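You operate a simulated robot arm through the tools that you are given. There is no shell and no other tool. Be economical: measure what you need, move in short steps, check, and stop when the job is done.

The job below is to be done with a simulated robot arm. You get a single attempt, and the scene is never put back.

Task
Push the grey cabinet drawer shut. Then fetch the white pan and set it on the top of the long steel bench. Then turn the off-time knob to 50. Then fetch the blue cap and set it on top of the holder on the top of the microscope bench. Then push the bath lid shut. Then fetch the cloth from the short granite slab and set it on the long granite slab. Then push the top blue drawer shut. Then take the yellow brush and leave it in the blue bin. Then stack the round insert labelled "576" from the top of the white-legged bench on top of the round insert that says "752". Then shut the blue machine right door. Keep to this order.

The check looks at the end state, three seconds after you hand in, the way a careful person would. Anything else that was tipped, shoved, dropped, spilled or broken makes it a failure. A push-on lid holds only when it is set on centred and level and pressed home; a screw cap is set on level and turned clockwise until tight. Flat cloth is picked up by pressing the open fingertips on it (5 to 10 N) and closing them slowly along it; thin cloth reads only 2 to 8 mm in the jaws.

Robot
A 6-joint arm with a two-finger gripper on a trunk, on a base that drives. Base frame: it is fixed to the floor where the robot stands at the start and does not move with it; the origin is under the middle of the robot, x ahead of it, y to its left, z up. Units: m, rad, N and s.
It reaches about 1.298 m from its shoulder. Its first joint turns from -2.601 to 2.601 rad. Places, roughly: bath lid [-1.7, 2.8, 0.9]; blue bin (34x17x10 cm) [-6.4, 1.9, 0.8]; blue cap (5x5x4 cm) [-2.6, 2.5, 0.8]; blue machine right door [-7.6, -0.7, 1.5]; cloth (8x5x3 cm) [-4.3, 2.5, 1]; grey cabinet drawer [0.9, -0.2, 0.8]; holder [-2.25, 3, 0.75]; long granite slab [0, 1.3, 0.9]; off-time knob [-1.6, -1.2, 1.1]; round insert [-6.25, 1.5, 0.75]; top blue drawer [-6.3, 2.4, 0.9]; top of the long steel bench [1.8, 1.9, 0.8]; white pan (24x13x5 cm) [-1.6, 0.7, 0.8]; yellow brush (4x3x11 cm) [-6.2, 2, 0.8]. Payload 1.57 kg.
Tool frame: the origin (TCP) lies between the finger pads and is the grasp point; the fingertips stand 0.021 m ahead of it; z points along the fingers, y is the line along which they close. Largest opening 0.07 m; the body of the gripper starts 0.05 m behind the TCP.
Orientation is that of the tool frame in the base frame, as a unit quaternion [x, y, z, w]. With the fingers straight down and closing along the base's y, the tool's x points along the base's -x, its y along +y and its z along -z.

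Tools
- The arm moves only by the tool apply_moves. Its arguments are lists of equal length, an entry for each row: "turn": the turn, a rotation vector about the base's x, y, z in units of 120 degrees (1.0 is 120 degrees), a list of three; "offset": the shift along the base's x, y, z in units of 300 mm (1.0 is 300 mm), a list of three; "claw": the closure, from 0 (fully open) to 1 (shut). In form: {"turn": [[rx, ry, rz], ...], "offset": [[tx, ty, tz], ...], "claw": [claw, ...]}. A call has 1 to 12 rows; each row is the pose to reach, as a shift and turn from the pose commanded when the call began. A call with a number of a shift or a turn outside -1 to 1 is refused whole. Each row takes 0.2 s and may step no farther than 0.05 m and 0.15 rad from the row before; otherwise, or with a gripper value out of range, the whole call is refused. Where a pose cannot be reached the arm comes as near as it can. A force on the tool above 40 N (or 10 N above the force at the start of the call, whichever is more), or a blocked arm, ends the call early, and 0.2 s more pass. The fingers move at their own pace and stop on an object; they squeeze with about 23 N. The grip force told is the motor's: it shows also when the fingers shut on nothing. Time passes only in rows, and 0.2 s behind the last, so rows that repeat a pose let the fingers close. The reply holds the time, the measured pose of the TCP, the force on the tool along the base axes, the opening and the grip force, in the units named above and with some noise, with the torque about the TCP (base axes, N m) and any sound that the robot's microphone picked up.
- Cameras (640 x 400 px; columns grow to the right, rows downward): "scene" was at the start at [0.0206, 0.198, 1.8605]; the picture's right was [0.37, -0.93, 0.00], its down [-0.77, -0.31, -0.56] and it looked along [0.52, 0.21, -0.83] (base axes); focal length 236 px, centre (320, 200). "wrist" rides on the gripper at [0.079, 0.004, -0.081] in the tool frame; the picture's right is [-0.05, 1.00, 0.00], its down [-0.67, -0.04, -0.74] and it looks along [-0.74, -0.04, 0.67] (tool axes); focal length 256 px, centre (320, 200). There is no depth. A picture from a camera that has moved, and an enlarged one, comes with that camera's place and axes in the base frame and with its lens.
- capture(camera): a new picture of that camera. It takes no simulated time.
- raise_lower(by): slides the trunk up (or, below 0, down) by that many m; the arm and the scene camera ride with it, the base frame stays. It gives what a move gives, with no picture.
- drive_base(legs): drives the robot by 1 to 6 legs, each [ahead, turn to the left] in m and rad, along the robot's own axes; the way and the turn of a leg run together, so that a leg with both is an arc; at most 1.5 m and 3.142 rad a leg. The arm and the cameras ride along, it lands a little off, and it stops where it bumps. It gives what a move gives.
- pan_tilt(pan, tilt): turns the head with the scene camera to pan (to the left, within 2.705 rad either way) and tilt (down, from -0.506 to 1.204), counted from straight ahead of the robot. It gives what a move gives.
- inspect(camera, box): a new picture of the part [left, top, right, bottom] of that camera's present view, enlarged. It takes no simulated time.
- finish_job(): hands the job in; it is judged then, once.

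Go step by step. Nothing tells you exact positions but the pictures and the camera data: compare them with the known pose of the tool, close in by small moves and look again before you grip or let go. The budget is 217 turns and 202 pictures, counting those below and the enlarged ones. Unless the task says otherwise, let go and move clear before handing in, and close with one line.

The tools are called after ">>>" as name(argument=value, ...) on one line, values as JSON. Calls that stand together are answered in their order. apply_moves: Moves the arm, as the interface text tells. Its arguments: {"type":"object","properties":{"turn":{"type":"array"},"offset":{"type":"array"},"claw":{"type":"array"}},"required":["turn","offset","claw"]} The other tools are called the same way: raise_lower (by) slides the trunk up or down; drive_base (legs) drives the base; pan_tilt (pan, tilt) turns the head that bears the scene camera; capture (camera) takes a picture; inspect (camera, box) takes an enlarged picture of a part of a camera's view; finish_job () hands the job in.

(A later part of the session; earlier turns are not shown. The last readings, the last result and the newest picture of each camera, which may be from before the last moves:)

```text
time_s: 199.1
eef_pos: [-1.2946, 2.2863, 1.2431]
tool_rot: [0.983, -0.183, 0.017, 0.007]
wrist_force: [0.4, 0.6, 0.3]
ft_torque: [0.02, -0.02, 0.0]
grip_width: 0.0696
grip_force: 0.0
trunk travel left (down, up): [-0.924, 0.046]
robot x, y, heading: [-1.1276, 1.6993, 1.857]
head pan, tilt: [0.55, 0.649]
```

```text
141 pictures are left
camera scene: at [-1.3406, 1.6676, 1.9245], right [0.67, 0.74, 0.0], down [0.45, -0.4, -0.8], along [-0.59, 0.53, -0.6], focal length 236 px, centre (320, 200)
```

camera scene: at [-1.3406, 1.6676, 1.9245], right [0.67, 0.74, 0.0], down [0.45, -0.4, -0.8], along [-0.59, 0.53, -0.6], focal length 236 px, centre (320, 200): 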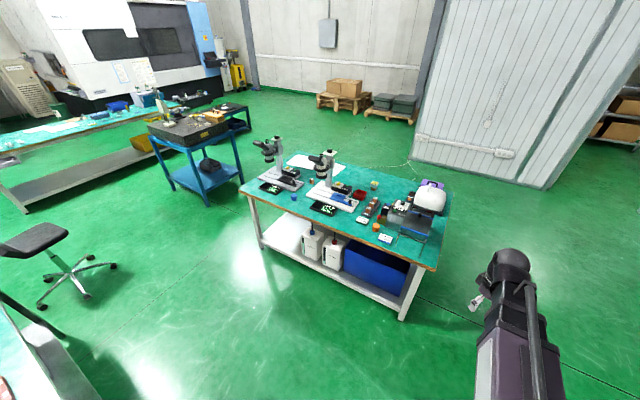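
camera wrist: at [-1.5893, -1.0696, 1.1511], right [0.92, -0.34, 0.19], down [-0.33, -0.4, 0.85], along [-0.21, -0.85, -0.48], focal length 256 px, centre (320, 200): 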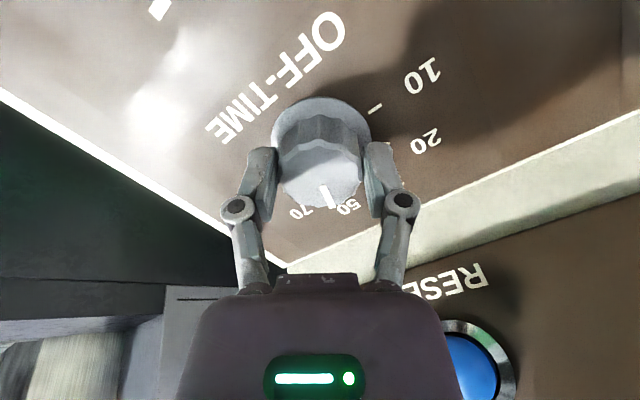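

I zoom in on the microscope bench to find the blue cap, the holder and the bath.

>>> inspect(camera="scene", box=[235, 130, 465, 275])

>>> inspect(camera="scene", box=[340, 170, 460, 245])

```text
2.76 times, centred on (350, 202) of scene
camera zoom: at [-1.3406, 1.6676, 1.9245], right [0.67, 0.74, 0.0], down [0.45, -0.4, -0.8], along [-0.59, 0.53, -0.6], focal length 650 px, centre (237, 193)
```

zoom: 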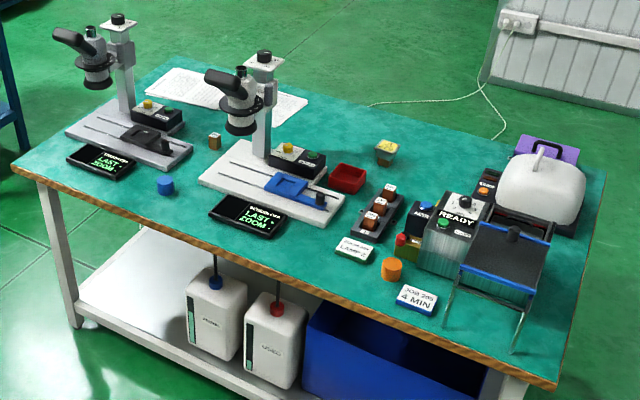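

```text
5.33 times, centred on (400, 208) of scene
camera zoom: at [-1.3406, 1.6676, 1.9245], right [0.67, 0.74, 0.0], down [0.45, -0.4, -0.8], along [-0.59, 0.53, -0.6], focal length 1257 px, centre (-107, 160)
```

zoom: 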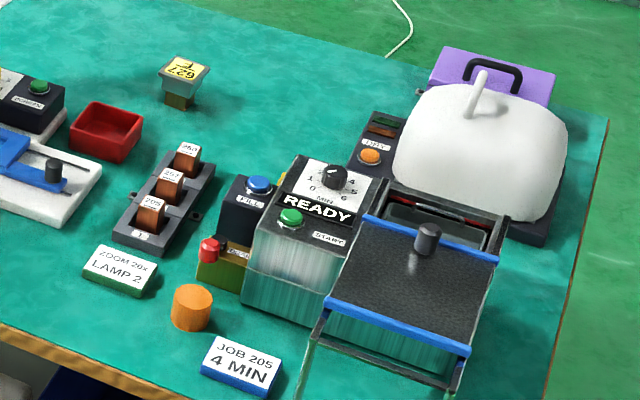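

I see the cap on the bench front-left, the bath with its lid slid toward me at right, and several candidates for the holder. I drive closer for a better look.

>>> drive_base(legs=[[0, 1.35], [0.95, 0]])

>>> pan_tilt(pan=-1.4, tilt=0.75)

>>> capture(camera="scene")

```text
time_s: 210.1
eef_pos: [-2.6821, 1.599, 1.2429]
tool_rot: [0.882, 0.471, 0.017, -0.005]
wrist_force: [-0.4, -0.3, 0.6]
ft_torque: [-0.02, 0.0, 0.01]
grip_width: 0.0701
grip_force: 0.1
trunk travel left (down, up): [-0.924, 0.046]
robot x, y, heading: [-2.0732, 1.6293, -3.079]
head pan, tilt: [0.55, 0.649]
```

```text
time_s: 212.0
eef_pos: [-2.6812, 1.599, 1.2419]
tool_rot: [0.882, 0.471, 0.016, -0.006]
wrist_force: [-0.3, 0.0, -0.4]
ft_torque: [0.01, -0.02, 0.02]
grip_width: 0.0699
grip_force: 0.1
trunk travel left (down, up): [-0.924, 0.046]
robot x, y, heading: [-2.075, 1.6354, -3.084]
head pan, tilt: [-1.4, 0.75]
```

```text
138 pictures are left
camera scene: at [-2.0379, 1.5436, 1.9159], right [0.97, 0.23, 0.0], down [0.16, -0.66, -0.73], along [-0.17, 0.71, -0.68], focal length 236 px, centre (320, 200)
```

scene: 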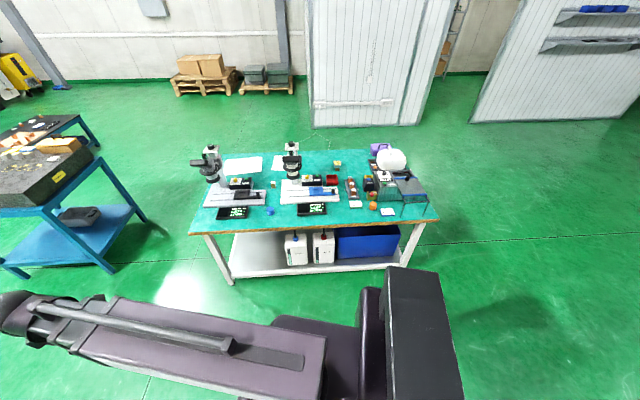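

The holder is beyond reach from here; I turn to face the bench and move in.

>>> drive_base(legs=[[0, -1.35], [0.38, 0]])

>>> pan_tilt(pan=0.0, tilt=0.85)

>>> capture(camera="scene")

>>> capture(camera="wrist")

```text
time_s: 219.8
eef_pos: [-2.3381, 2.5862, 1.2433]
tool_rot: [0.982, -0.188, 0.016, 0.006]
wrist_force: [-1.3, 0.8, -0.6]
ft_torque: [-0.01, -0.02, 0.01]
grip_width: 0.0704
grip_force: 0.2
trunk travel left (down, up): [-0.924, 0.046]
robot x, y, heading: [-2.1587, 2.0058, 1.848]
head pan, tilt: [-1.4, 0.75]
```

```text
time_s: 221.4
eef_pos: [-2.3393, 2.5852, 1.2426]
tool_rot: [0.982, -0.187, 0.016, 0.007]
wrist_force: [0.5, 0.5, -0.8]
ft_torque: [0.02, 0.0, -0.01]
grip_width: 0.07
grip_force: 0.1
trunk travel left (down, up): [-0.924, 0.046]
robot x, y, heading: [-2.1617, 2.0032, 1.85]
head pan, tilt: [0.0, 0.85]
```

```text
137 pictures are left
camera scene: at [-2.3335, 1.9876, 1.9079], right [0.96, 0.28, 0.0], down [0.21, -0.72, -0.66], along [-0.18, 0.63, -0.75], focal length 236 px, centre (320, 200)
```

scene: 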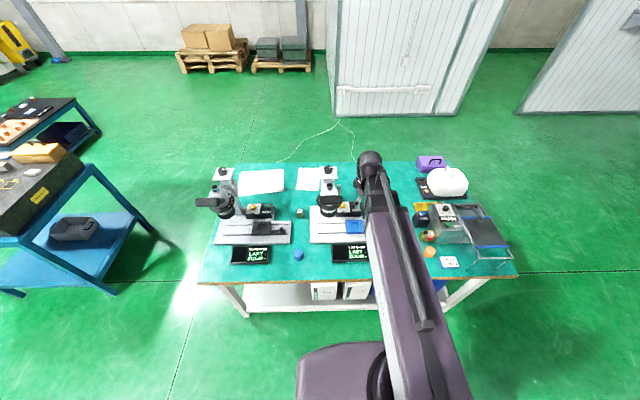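

```text
136 pictures are left
camera wrist: at [-2.2689, 2.5529, 1.3265], right [-0.42, -0.91, 0.0], down [-0.63, 0.29, 0.72], along [-0.66, 0.3, -0.69], focal length 256 px, centre (320, 200)
```

wrist: 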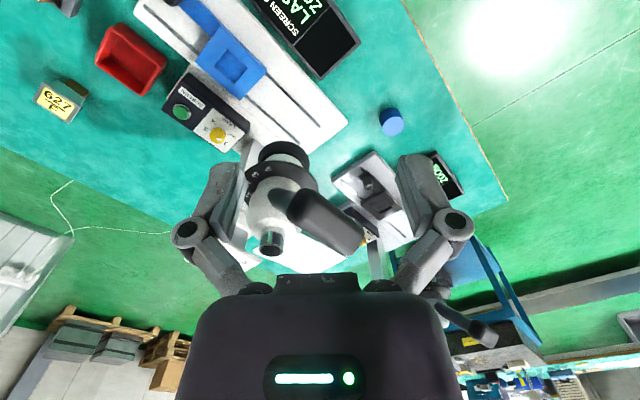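

I need to tell which item is the "holder": the labelled "L 627" block or the red tray. I zoom in on the wrist and scene views.

>>> inspect(camera="wrist", box=[20, 10, 260, 160])

>>> inspect(camera="scene", box=[400, 150, 520, 275])

```text
2.67 times, centred on (140, 85) of wrist
camera zoom: at [-2.2689, 2.5529, 1.3265], right [-0.42, -0.91, 0.0], down [-0.63, 0.29, 0.72], along [-0.66, 0.3, -0.69], focal length 683 px, centre (800, 507)
```

zoom: 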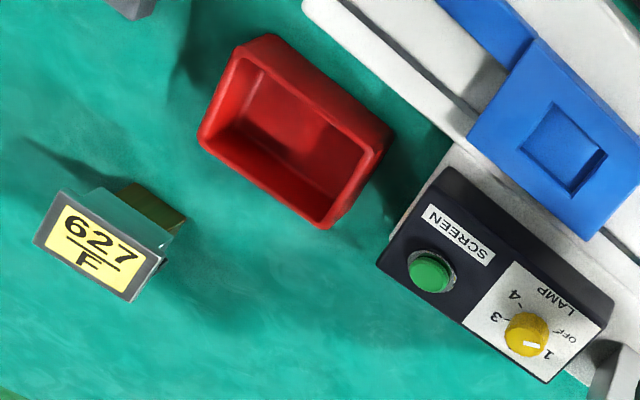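

```text
3.20 times, centred on (460, 212) of scene
camera zoom: at [-2.3335, 1.9876, 1.9079], right [0.96, 0.28, 0.0], down [0.21, -0.72, -0.66], along [-0.18, 0.63, -0.75], focal length 754 px, centre (-128, 160)
```

zoom: 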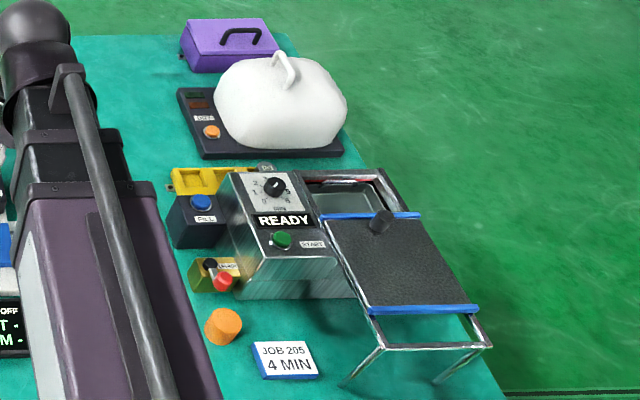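

I judge the "holder" to be the labelled electrode holder 627 (flat metal top) near (−2.26,3.11,0.85). First the cap at (−2.603,2.528), top ~0.797. I check the clearance to the right microscope's eyepiece.

>>> inspect(camera="scene", box=[200, 150, 400, 275])

```text
3.20 times, centred on (300, 212) of scene
camera zoom: at [-2.3335, 1.9876, 1.9079], right [0.96, 0.28, 0.0], down [0.21, -0.72, -0.66], along [-0.18, 0.63, -0.75], focal length 754 px, centre (384, 160)
```

zoom: 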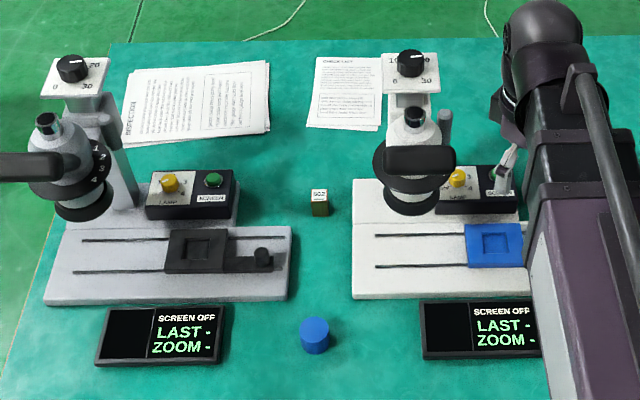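

Clearance is about 0.15 m, enough. I move over the cap and lower.

>>> apply_moves(turn=[[0, 0, 0], [0, 0, 0], [0, 0, 0], [0, 0, 0], [0, 0, 0], [0, 0, 0]], offset=[[-0.15, -0.05, 0], [-0.3, -0.1, 0], [-0.45, -0.14, 0], [-0.6, -0.17, 0], [-0.75, -0.18, 0], [-0.88, -0.19, 0]], claw=[0, 0, 0, 0, 0, 0])

>>> raise_lower(by=-0.34)

>>> capture(camera="wrist")

>>> capture(camera="scene")

```text
time_s: 222.8
eef_pos: [-2.6028, 2.5289, 1.2432]
tool_rot: [0.982, -0.187, 0.017, 0.006]
wrist_force: [-0.6, 0.5, 0.1]
ft_torque: [0.0, -0.01, -0.02]
grip_width: 0.0701
grip_force: 0.0
trunk travel left (down, up): [-0.924, 0.046]
robot x, y, heading: [-2.1635, 2.0024, 1.855]
head pan, tilt: [0.0, 0.85]
```

```text
time_s: 226.1
eef_pos: [-2.6024, 2.528, 0.9033]
tool_rot: [0.982, -0.188, 0.016, 0.007]
wrist_force: [0.4, 0.4, 0.2]
ft_torque: [0.01, -0.01, -0.05]
grip_width: 0.0699
grip_force: 0.0
trunk travel left (down, up): [-0.584, 0.386]
robot x, y, heading: [-2.1592, 2.0023, 1.85]
head pan, tilt: [0.0, 0.85]
```

```text
132 pictures are left
camera wrist: at [-2.5325, 2.4956, 0.9865], right [-0.42, -0.91, 0.0], down [-0.63, 0.29, 0.72], along [-0.66, 0.3, -0.69], focal length 256 px, centre (320, 200)
```

wrist: 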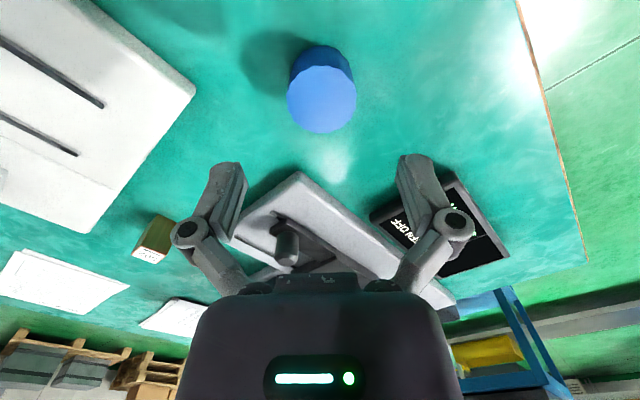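

```text
131 pictures are left
camera scene: at [-2.3335, 1.9875, 1.5679], right [0.96, 0.28, 0.0], down [0.21, -0.72, -0.66], along [-0.18, 0.63, -0.75], focal length 236 px, centre (320, 200)
```

scene: 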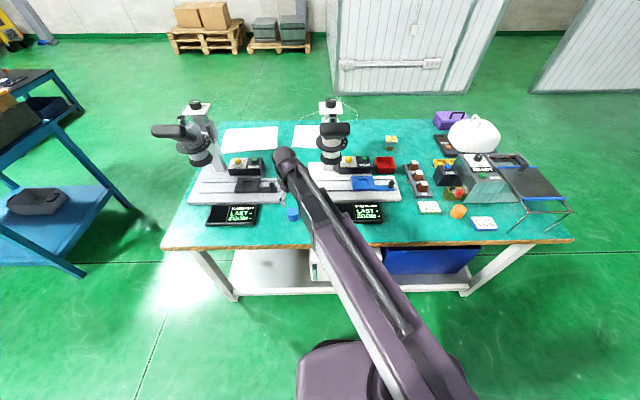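

The cap is aligned laterally; I shift 9 mm forward, lower and grip.

>>> apply_moves(turn=[[0, 0, 0]], offset=[[-0.031, 0.008, 0]], claw=[0])

>>> raise_lower(by=-0.118)

>>> capture(camera="wrist")

```text
time_s: 226.5
eef_pos: [-2.6123, 2.5317, 0.9029]
tool_rot: [0.982, -0.188, 0.017, 0.007]
wrist_force: [0.9, 0.1, -0.5]
ft_torque: [-0.02, -0.03, -0.02]
grip_width: 0.0699
grip_force: 0.2
trunk travel left (down, up): [-0.584, 0.386]
robot x, y, heading: [-2.1629, 2.006, 1.85]
head pan, tilt: [0.0, 0.85]
```

```text
time_s: 227.8
eef_pos: [-2.6118, 2.5308, 0.788]
tool_rot: [0.982, -0.188, 0.016, 0.004]
wrist_force: [-0.1, -0.2, 19.5]
ft_torque: [0.33, 0.02, 0.07]
grip_width: 0.0703
grip_force: 0.3
trunk travel left (down, up): [-0.469, 0.501]
robot x, y, heading: [-2.1631, 2.0041, 1.851]
head pan, tilt: [0.0, 0.85]
stopped: the force on the tool passed its limit at 68 N (the readings are from after the stop); the commanded pose is now the measured one
```

```text
130 pictures are left
camera wrist: at [-2.5418, 2.4985, 0.8721], right [-0.42, -0.91, 0.0], down [-0.63, 0.29, 0.72], along [-0.66, 0.3, -0.69], focal length 256 px, centre (320, 200)
```

wrist: 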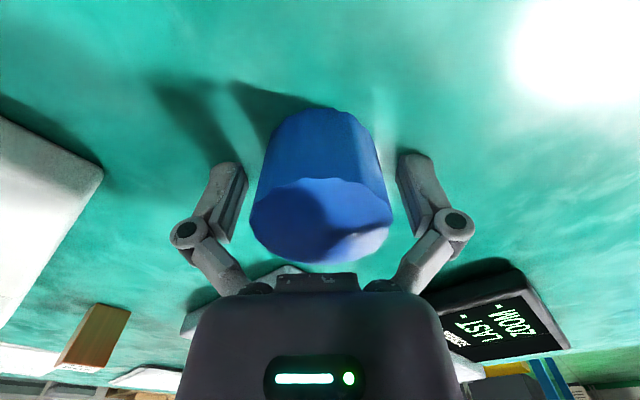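

The tips touched the bench (top ≈0.767). I rise 5 mm and grip the cap.

>>> raise_lower(by=0.006)

>>> apply_moves(turn=[[0, 0, 0], [0, 0, 0], [0, 0, 0], [0, 0, 0]], offset=[[0, 0, 0], [0, 0, 0], [0, 0, 0], [0, 0, 0]], claw=[0.2, 0.5, 1, 1])

>>> raise_lower(by=0.38)

>>> capture(camera="wrist")

```text
time_s: 228.4
eef_pos: [-2.6117, 2.5316, 0.7933]
tool_rot: [0.982, -0.186, 0.016, 0.005]
wrist_force: [0.8, 0.0, 0.0]
ft_torque: [0.01, -0.01, 0.0]
grip_width: 0.07
grip_force: 0.1
trunk travel left (down, up): [-0.475, 0.495]
robot x, y, heading: [-2.1649, 2.0021, 1.851]
head pan, tilt: [0.0, 0.85]
```

```text
time_s: 229.0
eef_pos: [-2.6102, 2.5332, 0.7962]
tool_rot: [0.982, -0.188, 0.012, 0.002]
wrist_force: [-2.7, 2.3, 59.8]
ft_torque: [0.19, 0.44, -0.05]
grip_width: 0.0462
grip_force: 32.0
trunk travel left (down, up): [-0.475, 0.495]
robot x, y, heading: [-2.1623, 2.0022, 1.848]
head pan, tilt: [0.0, 0.85]
stopped in row 3: the force on the tool passed its limit at 48 N (the readings are from after the stop); the commanded pose is now the measured one
```

```text
time_s: 232.7
eef_pos: [-2.6132, 2.5344, 1.1735]
tool_rot: [0.982, -0.188, 0.014, 0.004]
wrist_force: [-0.1, -0.3, -0.7]
ft_torque: [0.02, -0.01, -0.04]
grip_width: 0.0454
grip_force: 22.6
trunk travel left (down, up): [-0.855, 0.115]
robot x, y, heading: [-2.1586, 2.0046, 1.848]
head pan, tilt: [0.0, 0.85]
```

```text
129 pictures are left
camera wrist: at [-2.5431, 2.5003, 1.2567], right [-0.42, -0.91, 0.0], down [-0.63, 0.29, 0.72], along [-0.66, 0.3, -0.69], focal length 256 px, centre (320, 200)
```

wrist: 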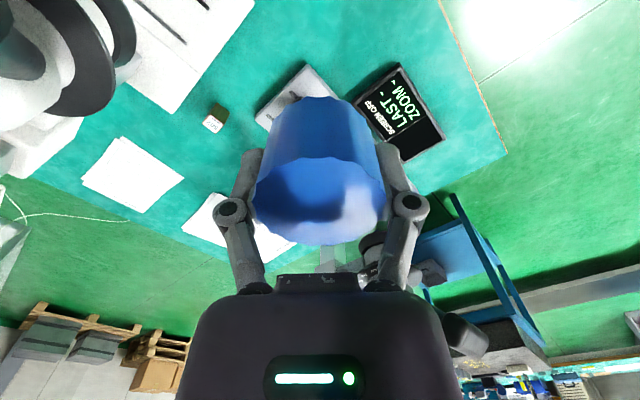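

The cap is held. Now I measure the holder's top precisely.

>>> capture(camera="scene")

>>> inspect(camera="scene", box=[340, 140, 460, 215])

```text
128 pictures are left
camera scene: at [-2.3337, 1.9877, 1.8386], right [0.96, 0.28, 0.0], down [0.21, -0.72, -0.66], along [-0.18, 0.63, -0.75], focal length 236 px, centre (320, 200)
```

scene: 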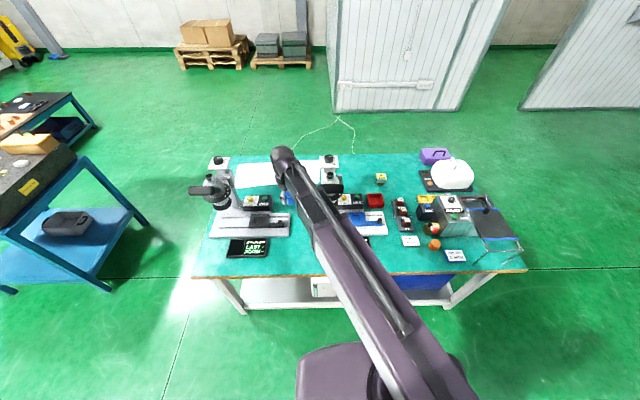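

```text
5.33 times, centred on (400, 178) of scene
camera zoom: at [-2.3337, 1.9877, 1.8386], right [0.96, 0.28, 0.0], down [0.21, -0.72, -0.66], along [-0.18, 0.63, -0.75], focal length 1257 px, centre (-107, 320)
```

zoom: 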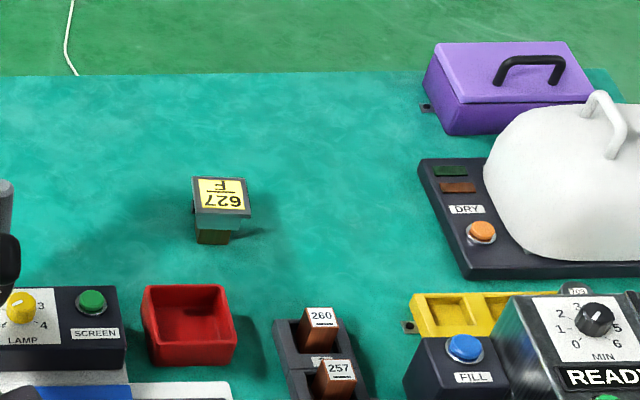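

The holder's top plate (~6×5.6 cm) is centred at (−2.262,3.111), z≈0.847. I raise, go round the microscope and over it.

>>> raise_lower(by=0.1)

>>> apply_moves(turn=[[0, 0, 0], [0, 0, 0], [0, 0, 0], [0, 0, 0], [0, 0, 0], [0, 0, 0], [0, 0, 0]], offset=[[0.14, 0.03, 0], [0.28, 0.08, 0], [0.42, 0.13, 0], [0.56, 0.18, 0], [0.7, 0.23, 0], [0.84, 0.28, 0], [0.98, 0.32, 0]], claw=[1, 1, 1, 1, 1, 1, 1])

>>> apply_moves(turn=[[0, 0, 0], [0, 0, 0], [0, 0, 0], [0, 0, 0], [0, 0, 0], [0, 0, 0]], offset=[[0.03, 0.13, 0], [0.06, 0.26, 0], [0.09, 0.39, 0], [0.12, 0.52, 0], [0.15, 0.65, 0], [0.19, 0.8, 0]], claw=[1, 1, 1, 1, 1, 1])

>>> apply_moves(turn=[[0, 0, 0], [0, 0, 0], [0, 0, 0], [0, 0, 0], [0, 0, 0], [0, 0, 0]], offset=[[0, 0.13, 0], [0, 0.26, 0], [0, 0.39, 0], [0, 0.52, 0], [0, 0.65, 0], [0, 0.8, 0]], claw=[1, 1, 1, 1, 1, 1])

>>> capture(camera="wrist")

```text
time_s: 234.0
eef_pos: [-2.6133, 2.533, 1.2741]
tool_rot: [0.982, -0.188, 0.014, 0.004]
wrist_force: [-0.7, -0.4, 0.1]
ft_torque: [0.03, 0.01, 0.0]
grip_width: 0.0454
grip_force: 23.0
trunk travel left (down, up): [-0.955, 0.015]
robot x, y, heading: [-2.1637, 2.0051, 1.845]
head pan, tilt: [0.0, 0.85]
```

```text
time_s: 235.6
eef_pos: [-2.3184, 2.6319, 1.2738]
tool_rot: [0.982, -0.188, 0.015, 0.004]
wrist_force: [0.2, 0.3, -0.4]
ft_torque: [-0.01, 0.0, 0.03]
grip_width: 0.0452
grip_force: 23.2
trunk travel left (down, up): [-0.955, 0.015]
robot x, y, heading: [-2.1639, 2.001, 1.847]
head pan, tilt: [0.0, 0.85]
```

```text
time_s: 237.0
eef_pos: [-2.2613, 2.8688, 1.2723]
tool_rot: [0.982, -0.186, 0.014, 0.005]
wrist_force: [0.4, -1.1, -0.8]
ft_torque: [0.03, 0.04, 0.0]
grip_width: 0.0454
grip_force: 23.4
trunk travel left (down, up): [-0.955, 0.015]
robot x, y, heading: [-2.1622, 2.0055, 1.852]
head pan, tilt: [0.0, 0.85]
```

```text
time_s: 238.4
eef_pos: [-2.261, 3.1117, 1.272]
tool_rot: [0.982, -0.188, 0.015, 0.004]
wrist_force: [-0.5, 0.5, -1.1]
ft_torque: [0.0, -0.01, 0.02]
grip_width: 0.0453
grip_force: 23.0
trunk travel left (down, up): [-0.955, 0.015]
robot x, y, heading: [-2.164, 2.0055, 1.846]
head pan, tilt: [0.0, 0.85]
```

```text
126 pictures are left
camera wrist: at [-2.1915, 3.0783, 1.3556], right [-0.42, -0.91, 0.0], down [-0.63, 0.29, 0.72], along [-0.66, 0.3, -0.69], focal length 256 px, centre (320, 200)
```

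wrist: 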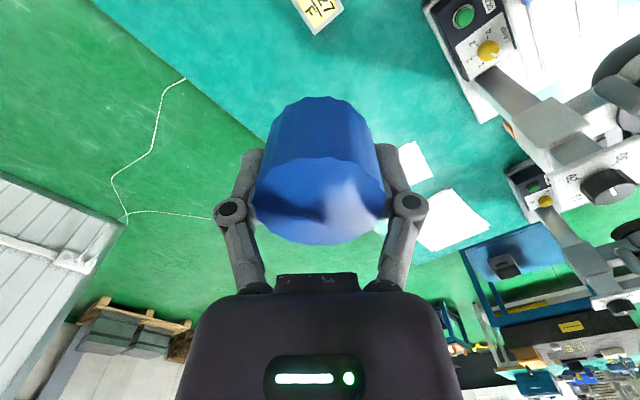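

I lower to a few centimetres above the holder and check alignment.

>>> raise_lower(by=-0.33)

>>> capture(camera="wrist")

>>> inspect(camera="scene", box=[330, 90, 450, 165])

```text
time_s: 241.7
eef_pos: [-2.2618, 3.11, 0.943]
tool_rot: [0.982, -0.188, 0.015, 0.003]
wrist_force: [-0.2, 0.8, -0.4]
ft_torque: [0.01, -0.03, 0.01]
grip_width: 0.0456
grip_force: 23.1
trunk travel left (down, up): [-0.625, 0.345]
robot x, y, heading: [-2.1614, 2.0048, 1.854]
head pan, tilt: [0.0, 0.85]
```

```text
125 pictures are left
camera wrist: at [-2.1915, 3.0761, 1.0268], right [-0.42, -0.91, 0.0], down [-0.63, 0.29, 0.72], along [-0.66, 0.3, -0.69], focal length 256 px, centre (320, 200)
```

wrist: 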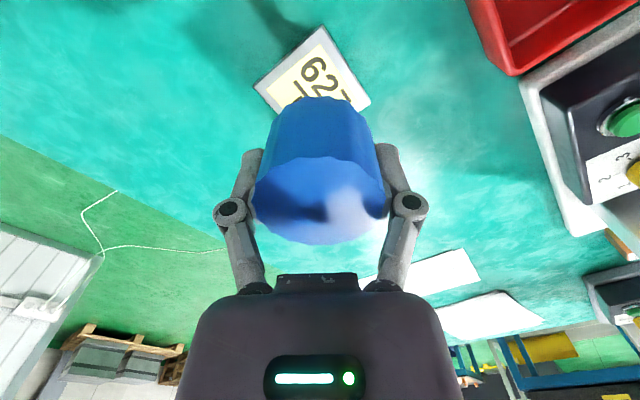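

```text
5.33 times, centred on (390, 128) of scene
camera zoom: at [-2.3336, 1.9879, 1.6086], right [0.96, 0.28, 0.0], down [0.21, -0.72, -0.66], along [-0.18, 0.63, -0.75], focal length 1257 px, centre (-53, 587)
```

zoom: 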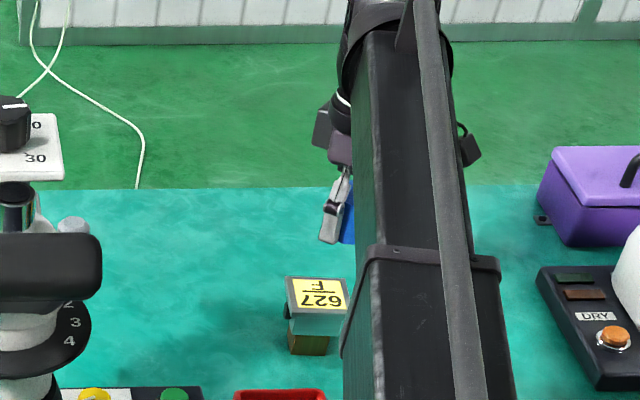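

The plate centre is (−2.262,3.113); I nudge 3 mm and lower to contact.

>>> apply_moves(turn=[[0, 0, 0]], offset=[[0, 0.011, 0]], claw=[1])

>>> raise_lower(by=-0.056)

>>> inspect(camera="wrist", box=[200, 40, 440, 190])

>>> inspect(camera="scene", box=[350, 80, 430, 130])

```text
time_s: 242.1
eef_pos: [-2.261, 3.1124, 0.9445]
tool_rot: [0.982, -0.187, 0.014, 0.004]
wrist_force: [-0.4, 0.3, 0.1]
ft_torque: [0.0, 0.01, -0.02]
grip_width: 0.0453
grip_force: 22.8
trunk travel left (down, up): [-0.625, 0.345]
robot x, y, heading: [-2.1619, 2.0034, 1.847]
head pan, tilt: [0.0, 0.85]
```

```text
time_s: 243.0
eef_pos: [-2.2617, 3.1127, 0.8873]
tool_rot: [0.982, -0.187, 0.014, 0.004]
wrist_force: [-0.3, 1.0, 0.1]
ft_torque: [-0.03, 0.01, 0.01]
grip_width: 0.0452
grip_force: 23.3
trunk travel left (down, up): [-0.569, 0.401]
robot x, y, heading: [-2.1591, 2.005, 1.85]
head pan, tilt: [0.0, 0.85]
```

```text
2.67 times, centred on (320, 115) of wrist
camera zoom: at [-2.1917, 3.0793, 0.9708], right [-0.42, -0.91, 0.0], down [-0.63, 0.29, 0.72], along [-0.66, 0.3, -0.69], focal length 683 px, centre (320, 427)
```

zoom: 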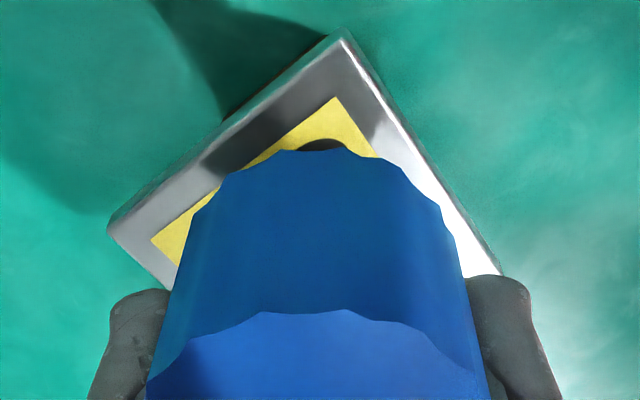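

```text
8.00 times, centred on (390, 105) of scene
camera zoom: at [-2.3336, 1.9878, 1.5526], right [0.96, 0.28, 0.0], down [0.21, -0.72, -0.66], along [-0.18, 0.63, -0.75], focal length 1885 px, centre (-240, 960)
```

zoom: 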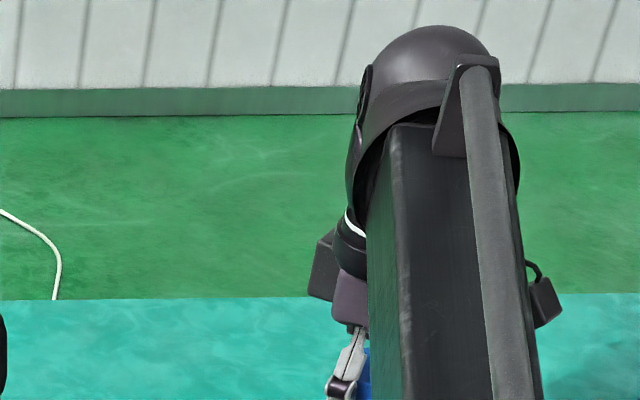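

Alignment looks good. I lower the last centimetre in small steps.

>>> raise_lower(by=-0.008)

>>> raise_lower(by=-0.004)

>>> inspect(camera="wrist", box=[200, 40, 440, 190])

```text
time_s: 243.6
eef_pos: [-2.2615, 3.1121, 0.8799]
tool_rot: [0.982, -0.188, 0.014, 0.004]
wrist_force: [0.1, 0.4, -0.6]
ft_torque: [0.01, 0.0, 0.0]
grip_width: 0.0452
grip_force: 23.4
trunk travel left (down, up): [-0.561, 0.409]
robot x, y, heading: [-2.1631, 2.0059, 1.848]
head pan, tilt: [0.0, 0.85]
```

```text
time_s: 244.1
eef_pos: [-2.261, 3.1118, 0.8744]
tool_rot: [0.982, -0.188, 0.014, 0.003]
wrist_force: [-0.5, 0.5, -0.3]
ft_torque: [-0.01, 0.01, 0.02]
grip_width: 0.0453
grip_force: 22.7
trunk travel left (down, up): [-0.557, 0.413]
robot x, y, heading: [-2.1629, 2.0042, 1.851]
head pan, tilt: [0.0, 0.85]
```

```text
2.67 times, centred on (320, 115) of wrist
camera zoom: at [-2.1917, 3.0793, 0.9587], right [-0.42, -0.91, 0.0], down [-0.63, 0.29, 0.72], along [-0.66, 0.3, -0.69], focal length 683 px, centre (320, 427)
```

zoom: 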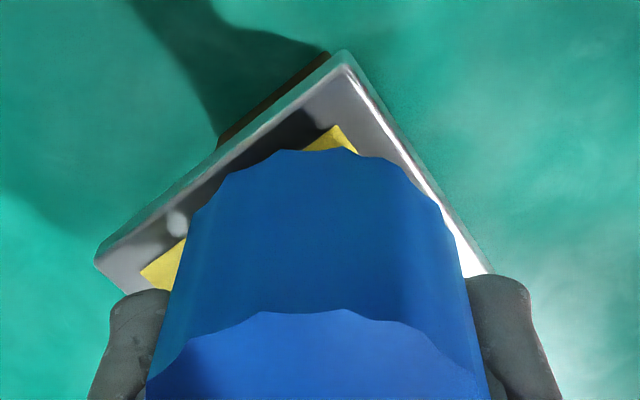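

>>> raise_lower(by=-0.004)

>>> raise_lower(by=-0.003)

>>> inspect(camera="wrist", box=[200, 40, 440, 190])

```text
time_s: 244.7
eef_pos: [-2.262, 3.114, 0.8711]
tool_rot: [0.982, -0.188, 0.014, 0.004]
wrist_force: [0.3, 0.5, -0.7]
ft_torque: [-0.01, 0.01, 0.02]
grip_width: 0.0449
grip_force: 23.2
trunk travel left (down, up): [-0.553, 0.417]
robot x, y, heading: [-2.1572, 2.003, 1.854]
head pan, tilt: [0.0, 0.85]
```

```text
time_s: 245.2
eef_pos: [-2.262, 3.1115, 0.8681]
tool_rot: [0.982, -0.187, 0.014, 0.003]
wrist_force: [0.1, -0.1, -0.2]
ft_torque: [-0.01, 0.02, -0.02]
grip_width: 0.0453
grip_force: 23.0
trunk travel left (down, up): [-0.55, 0.42]
robot x, y, heading: [-2.1624, 1.9991, 1.852]
head pan, tilt: [0.0, 0.85]
```

```text
2.67 times, centred on (320, 115) of wrist
camera zoom: at [-2.1917, 3.0793, 0.9517], right [-0.42, -0.91, 0.0], down [-0.63, 0.29, 0.72], along [-0.66, 0.3, -0.69], focal length 683 px, centre (320, 427)
```

zoom: 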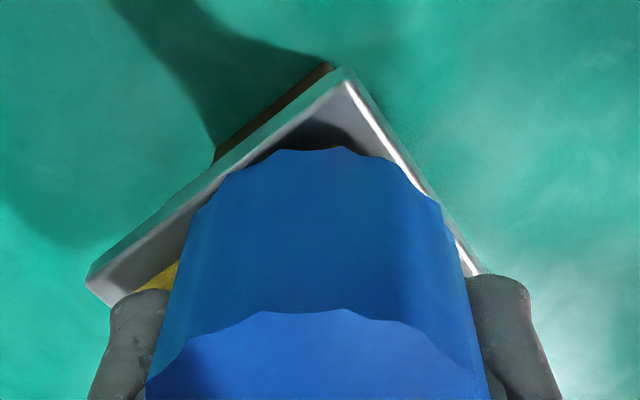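

>>> raise_lower(by=-0.003)

>>> raise_lower(by=-0.003)

>>> inspect(camera="wrist", box=[200, 40, 440, 190])

```text
time_s: 245.7
eef_pos: [-2.2614, 3.1129, 0.8657]
tool_rot: [0.982, -0.187, 0.014, 0.003]
wrist_force: [0.0, -0.1, -0.4]
ft_torque: [-0.03, 0.0, 0.01]
grip_width: 0.0452
grip_force: 23.1
trunk travel left (down, up): [-0.547, 0.423]
robot x, y, heading: [-2.1594, 2.0038, 1.849]
head pan, tilt: [0.0, 0.85]
```

```text
time_s: 246.2
eef_pos: [-2.2612, 3.1117, 0.8624]
tool_rot: [0.982, -0.188, 0.015, 0.004]
wrist_force: [0.3, 1.0, 0.1]
ft_torque: [0.04, -0.04, -0.03]
grip_width: 0.0453
grip_force: 22.6
trunk travel left (down, up): [-0.544, 0.426]
robot x, y, heading: [-2.1664, 2.0065, 1.846]
head pan, tilt: [0.0, 0.85]
```

```text
2.67 times, centred on (320, 115) of wrist
camera zoom: at [-2.1917, 3.0793, 0.9457], right [-0.42, -0.91, 0.0], down [-0.63, 0.29, 0.72], along [-0.66, 0.3, -0.69], focal length 683 px, centre (320, 427)
```

zoom: 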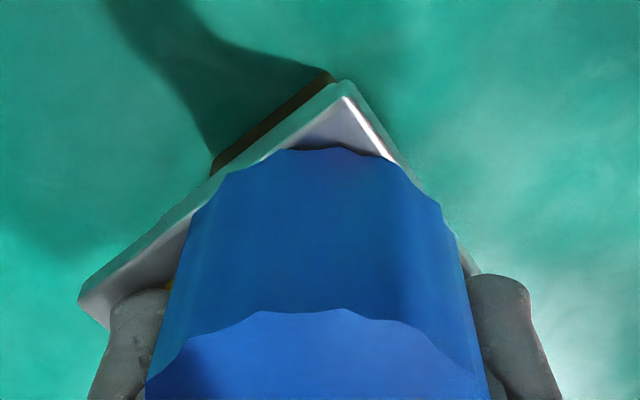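

>>> raise_lower(by=-0.002)

>>> raise_lower(by=-0.002)

```text
time_s: 246.7
eef_pos: [-2.262, 3.1125, 0.8614]
tool_rot: [0.982, -0.188, 0.014, 0.002]
wrist_force: [-0.6, 5.8, 12.1]
ft_torque: [0.26, -0.09, 0.01]
grip_width: 0.0449
grip_force: 23.5
trunk travel left (down, up): [-0.542, 0.428]
robot x, y, heading: [-2.1641, 2.0053, 1.851]
head pan, tilt: [0.0, 0.85]
```

```text
time_s: 247.3
eef_pos: [-2.2626, 3.1118, 0.8614]
tool_rot: [0.982, -0.187, 0.014, 0.003]
wrist_force: [-0.9, 14.1, 32.2]
ft_torque: [0.6, 0.05, -0.03]
grip_width: 0.0458
grip_force: 22.6
trunk travel left (down, up): [-0.54, 0.43]
robot x, y, heading: [-2.1603, 2.0096, 1.848]
head pan, tilt: [0.0, 0.85]
```

In contact (32 N, a bit much): I ease up 2.5 mm, then release slowly.

>>> raise_lower(by=0.0025)

>>> apply_moves(turn=[[0, 0, 0], [0, 0, 0], [0, 0, 0], [0, 0, 0], [0, 0, 0]], offset=[[0, 0, 0], [0, 0, 0], [0, 0, 0], [0, 0, 0], [0, 0, 0]], claw=[0.34, 0.3, 0.2, 0.1, 0])

>>> capture(camera="wrist")

```text
time_s: 247.8
eef_pos: [-2.2613, 3.1104, 0.8612]
tool_rot: [0.982, -0.187, 0.015, 0.003]
wrist_force: [0.4, 4.7, 10.1]
ft_torque: [0.24, -0.05, 0.03]
grip_width: 0.0454
grip_force: 22.7
trunk travel left (down, up): [-0.542, 0.428]
robot x, y, heading: [-2.1619, 2.0049, 1.852]
head pan, tilt: [0.0, 0.85]
```

```text
time_s: 249.0
eef_pos: [-2.2613, 3.1143, 0.8606]
tool_rot: [0.982, -0.188, 0.014, 0.003]
wrist_force: [0.5, -1.5, 0.7]
ft_torque: [0.02, -0.01, 0.0]
grip_width: 0.0698
grip_force: 0.0
trunk travel left (down, up): [-0.542, 0.428]
robot x, y, heading: [-2.1598, 2.0035, 1.851]
head pan, tilt: [0.0, 0.85]
```

```text
118 pictures are left
camera wrist: at [-2.1917, 3.0793, 0.9442], right [-0.42, -0.91, 0.0], down [-0.63, 0.29, 0.72], along [-0.66, 0.3, -0.69], focal length 256 px, centre (320, 200)
```

wrist: 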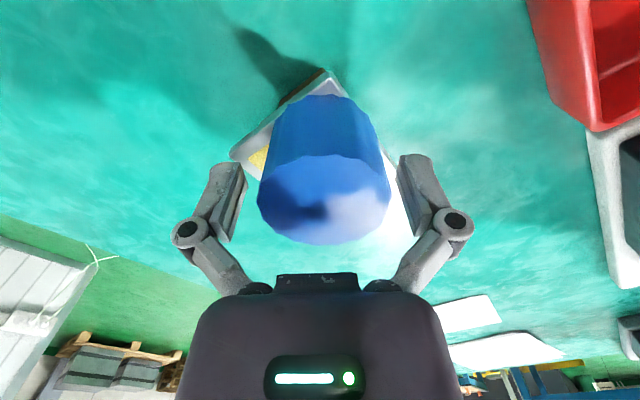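

Released; I rise and check how it sits.

>>> raise_lower(by=0.1)

>>> capture(camera="wrist")

>>> raise_lower(by=0.3)

>>> apply_moves(turn=[[0, 0, 0], [0, 0, 0], [0, 0, 0], [0, 0, 0], [0, 0, 0], [0, 0, 0]], offset=[[0.05, -0.15, 0], [0.1, -0.3, 0], [0.15, -0.45, 0], [0.2, -0.6, 0], [0.25, -0.75, 0], [0.3, -0.9, 0]], claw=[0, 0, 0, 0, 0, 0])

>>> inspect(camera="scene", box=[330, 130, 450, 205])

```text
time_s: 250.3
eef_pos: [-2.261, 3.1125, 0.9602]
tool_rot: [0.982, -0.189, 0.014, 0.004]
wrist_force: [0.4, -0.5, -0.2]
ft_torque: [0.01, 0.02, 0.01]
grip_width: 0.0699
grip_force: 0.0
trunk travel left (down, up): [-0.642, 0.328]
robot x, y, heading: [-2.1603, 2.0036, 1.849]
head pan, tilt: [0.0, 0.85]
```

```text
117 pictures are left
camera wrist: at [-2.1917, 3.0794, 1.0441], right [-0.42, -0.91, 0.0], down [-0.63, 0.29, 0.72], along [-0.66, 0.3, -0.69], focal length 256 px, centre (320, 200)
```

wrist: 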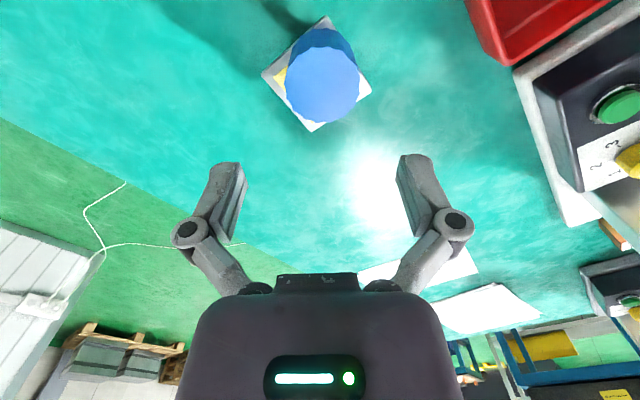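

```text
time_s: 253.3
eef_pos: [-2.2611, 3.1126, 1.2615]
tool_rot: [0.982, -0.187, 0.014, 0.004]
wrist_force: [-0.8, -0.8, 0.0]
ft_torque: [0.03, 0.01, 0.0]
grip_width: 0.0699
grip_force: 0.1
trunk travel left (down, up): [-0.942, 0.028]
robot x, y, heading: [-2.165, 2.0039, 1.847]
head pan, tilt: [0.0, 0.85]
```

```text
time_s: 254.7
eef_pos: [-2.1712, 2.842, 1.2623]
tool_rot: [0.982, -0.188, 0.014, 0.005]
wrist_force: [0.3, 1.2, -0.3]
ft_torque: [-0.02, 0.01, 0.01]
grip_width: 0.0701
grip_force: 0.1
trunk travel left (down, up): [-0.942, 0.028]
robot x, y, heading: [-2.1639, 2.0044, 1.854]
head pan, tilt: [0.0, 0.85]
```

```text
5.33 times, centred on (390, 168) of scene
camera zoom: at [-2.3331, 1.9861, 1.9261], right [0.96, 0.28, 0.0], down [0.21, -0.72, -0.66], along [-0.18, 0.64, -0.75], focal length 1257 px, centre (-53, 373)
```

zoom: 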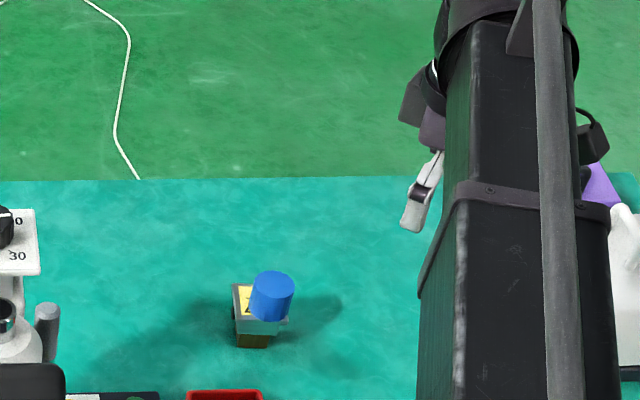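

The blue cap rests on the holder. Next the bath lid: knob at about (−1.758,2.891), to be pushed back along (−0.28,0.96). I close the fingers, yaw the hand and move in front of it.

>>> apply_moves(turn=[[0, 0, -0.062], [0, 0, -0.124], [0, 0, -0.186], [0, 0, -0.248], [0, 0, -0.31], [0, 0, -0.372], [0, 0, -0.4325]], offset=[[0.14, -0.02, 0], [0.28, -0.04, 0], [0.42, -0.06, 0], [0.56, -0.08, 0], [0.7, -0.1, 0], [0.84, -0.12, 0], [0.98, -0.14, 0]], claw=[0.3, 0.6, 1, 1, 1, 1, 1])

>>> apply_moves(turn=[[0, 0, 0], [0, 0, 0], [0, 0, 0], [0, 0, 0]], offset=[[0.12, 0, 0], [0.24, 0, 0], [0.36, 0, 0], [0.47, 0, 0]], claw=[1, 1, 1, 1])

>>> capture(camera="wrist")

>>> capture(camera="scene")

```text
time_s: 256.3
eef_pos: [-1.8743, 2.7992, 1.2605]
tool_rot: [0.8, -0.6, 0.011, 0.011]
wrist_force: [0.9, -0.3, -0.8]
ft_torque: [0.0, 0.05, -0.02]
grip_width: 0.0001
grip_force: 23.1
trunk travel left (down, up): [-0.942, 0.028]
robot x, y, heading: [-2.1563, 2.0031, 1.852]
head pan, tilt: [0.0, 0.85]
```

```text
time_s: 257.3
eef_pos: [-1.7351, 2.802, 1.2597]
tool_rot: [0.801, -0.598, 0.011, 0.011]
wrist_force: [0.0, 0.7, 0.2]
ft_torque: [0.03, -0.01, -0.01]
grip_width: 0.0
grip_force: 22.7
trunk travel left (down, up): [-0.942, 0.028]
robot x, y, heading: [-2.1637, 2.0034, 1.848]
head pan, tilt: [0.0, 0.85]
```

```text
115 pictures are left
camera wrist: at [-1.7176, 2.7265, 1.3442], right [-0.97, -0.23, 0.0], down [-0.16, 0.67, 0.72], along [-0.17, 0.7, -0.69], focal length 256 px, centre (320, 200)
```

wrist: 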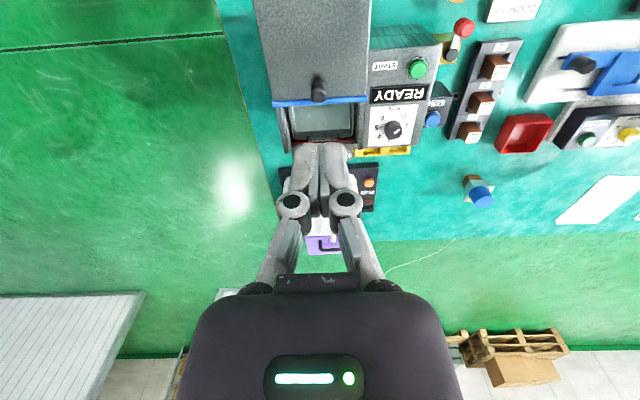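

```text
114 pictures are left
camera scene: at [-2.333, 1.9877, 1.9261], right [0.96, 0.28, 0.0], down [0.21, -0.72, -0.66], along [-0.18, 0.63, -0.75], focal length 236 px, centre (320, 200)
```

scene: 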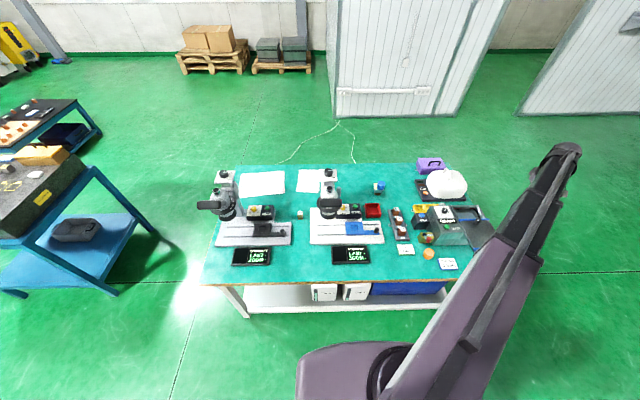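

Travel needed is about 9 cm. I lower in front of the knob and check the height.

>>> apply_moves(turn=[[0, 0, 0]], offset=[[0.025, 0, 0]], claw=[1])

>>> raise_lower(by=-0.29)

>>> capture(camera="wrist")

>>> inspect(camera="scene", box=[420, 110, 580, 210])

```text
time_s: 257.7
eef_pos: [-1.7273, 2.8014, 1.2605]
tool_rot: [0.801, -0.598, 0.012, 0.009]
wrist_force: [-1.0, 0.1, -0.5]
ft_torque: [0.06, 0.02, 0.0]
grip_width: 0.0001
grip_force: 23.2
trunk travel left (down, up): [-0.942, 0.028]
robot x, y, heading: [-2.1644, 2.0053, 1.846]
head pan, tilt: [0.0, 0.85]
```

```text
time_s: 260.6
eef_pos: [-1.7293, 2.8018, 0.9707]
tool_rot: [0.8, -0.599, 0.012, 0.009]
wrist_force: [-0.3, -0.3, -0.8]
ft_torque: [0.01, 0.0, 0.02]
grip_width: 0.0
grip_force: 23.2
trunk travel left (down, up): [-0.652, 0.318]
robot x, y, heading: [-2.1603, 2.0043, 1.85]
head pan, tilt: [0.0, 0.85]
```

```text
113 pictures are left
camera wrist: at [-1.7111, 2.7258, 1.0543], right [-0.97, -0.23, 0.0], down [-0.16, 0.67, 0.72], along [-0.17, 0.7, -0.69], focal length 256 px, centre (320, 200)
```

wrist: 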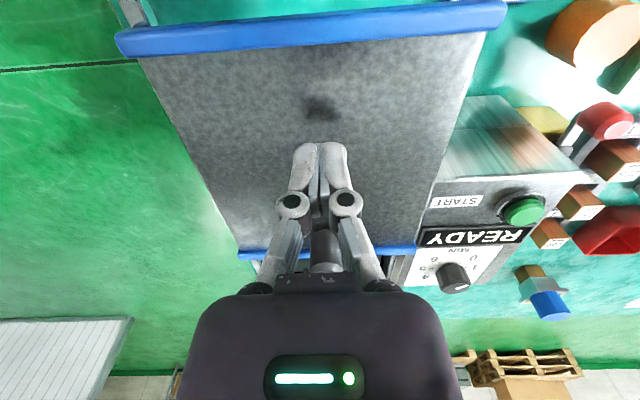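

```text
4.00 times, centred on (500, 160) of scene
camera zoom: at [-2.3335, 1.9877, 1.6361], right [0.96, 0.28, 0.0], down [0.21, -0.72, -0.66], along [-0.18, 0.63, -0.75], focal length 942 px, centre (-400, 360)
```

zoom: 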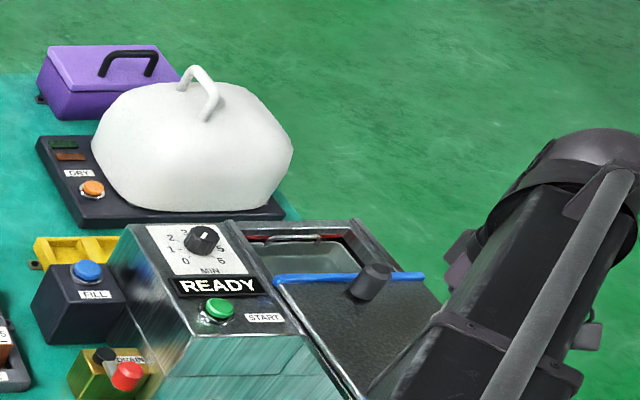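

The knob's top is ~0.953; I lower 13 mm and push slowly.

>>> raise_lower(by=-0.014)

>>> apply_moves(turn=[[0, 0, 0], [0, 0, 0], [0, 0, 0], [0, 0, 0], [0, 0, 0], [0, 0, 0], [0, 0, 0]], offset=[[-0.023, 0.08, 0], [-0.046, 0.16, 0], [-0.07, 0.24, 0], [-0.093, 0.32, 0], [-0.114, 0.4, 0], [-0.136, 0.48, 0], [-0.16, 0.54, 0]], claw=[1, 1, 1, 1, 1, 1, 1])

>>> capture(camera="wrist")

>>> inspect(camera="scene", box=[420, 110, 580, 210])

```text
time_s: 261.2
eef_pos: [-1.7286, 2.8021, 0.9568]
tool_rot: [0.801, -0.599, 0.012, 0.009]
wrist_force: [0.1, -0.4, 0.4]
ft_torque: [-0.02, 0.01, 0.0]
grip_width: 0.0001
grip_force: 23.4
trunk travel left (down, up): [-0.638, 0.332]
robot x, y, heading: [-2.1637, 2.0011, 1.85]
head pan, tilt: [0.0, 0.85]
```

```text
time_s: 262.9
eef_pos: [-1.7758, 2.965, 0.9568]
tool_rot: [0.801, -0.599, 0.011, 0.01]
wrist_force: [0.1, 0.7, -0.2]
ft_torque: [-0.05, -0.01, -0.02]
grip_width: 0.0
grip_force: 28.7
trunk travel left (down, up): [-0.638, 0.332]
robot x, y, heading: [-2.1625, 2.0054, 1.851]
head pan, tilt: [0.0, 0.85]
```

```text
111 pictures are left
camera wrist: at [-1.7587, 2.8888, 1.0401], right [-0.97, -0.23, 0.0], down [-0.16, 0.67, 0.72], along [-0.17, 0.7, -0.69], focal length 256 px, centre (320, 200)
```

wrist: 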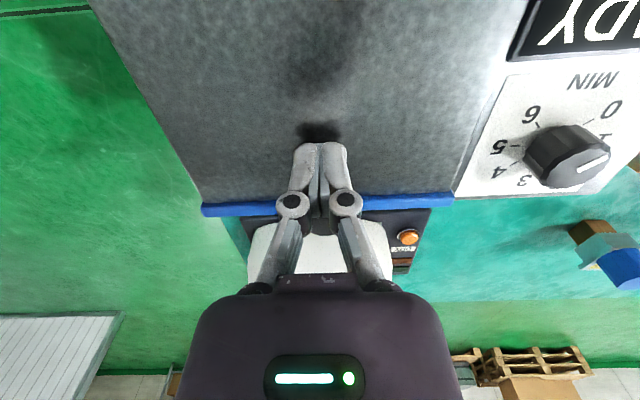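

```text
4.00 times, centred on (500, 160) of scene
camera zoom: at [-2.3336, 1.9879, 1.6221], right [0.96, 0.28, 0.0], down [0.21, -0.72, -0.66], along [-0.18, 0.63, -0.75], focal length 942 px, centre (-400, 360)
```

zoom: 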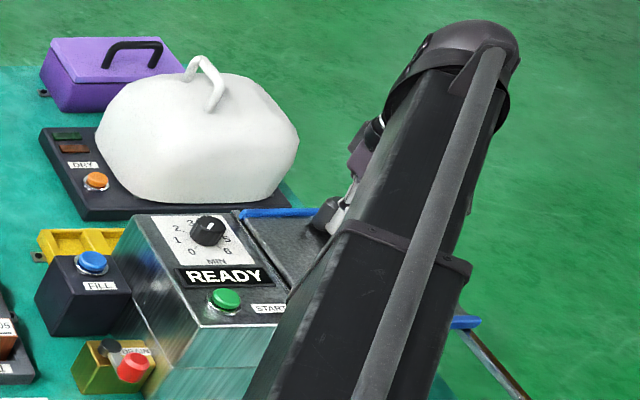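

Nearly at the back; I push a bit further to find the stop.

>>> apply_moves(turn=[[0, 0, 0], [0, 0, 0], [0, 0, 0], [0, 0, 0]], offset=[[-0.01, 0.03, 0], [-0.02, 0.06, 0], [-0.03, 0.09, 0], [-0.035, 0.12, 0]], claw=[1, 1, 1, 1])

>>> inspect(camera="scene", box=[420, 110, 580, 210])

```text
time_s: 263.7
eef_pos: [-1.7821, 2.981, 0.9565]
tool_rot: [0.8, -0.6, 0.018, 0.015]
wrist_force: [3.9, -12.6, -2.0]
ft_torque: [0.07, -0.13, 0.02]
grip_width: 0.0
grip_force: 27.7
trunk travel left (down, up): [-0.638, 0.332]
robot x, y, heading: [-2.1641, 2.0034, 1.852]
head pan, tilt: [0.0, 0.85]
stopped in row 4: the force on the tool passed its limit at 47 N (the readings are from after the stop); the commanded pose is now the measured one
```

```text
4.00 times, centred on (500, 160) of scene
camera zoom: at [-2.3336, 1.9868, 1.6222], right [0.96, 0.28, 0.0], down [0.21, -0.72, -0.66], along [-0.18, 0.63, -0.75], focal length 942 px, centre (-400, 360)
```

zoom: 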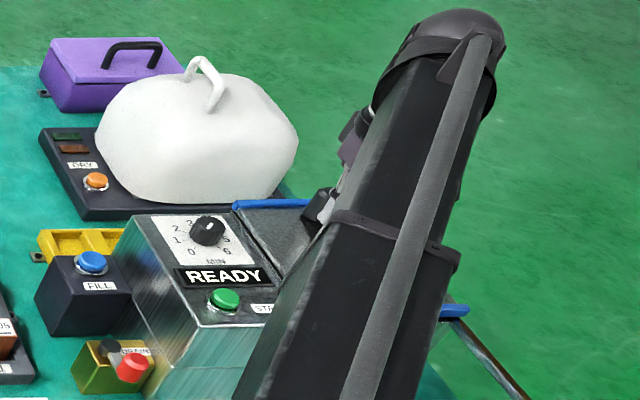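

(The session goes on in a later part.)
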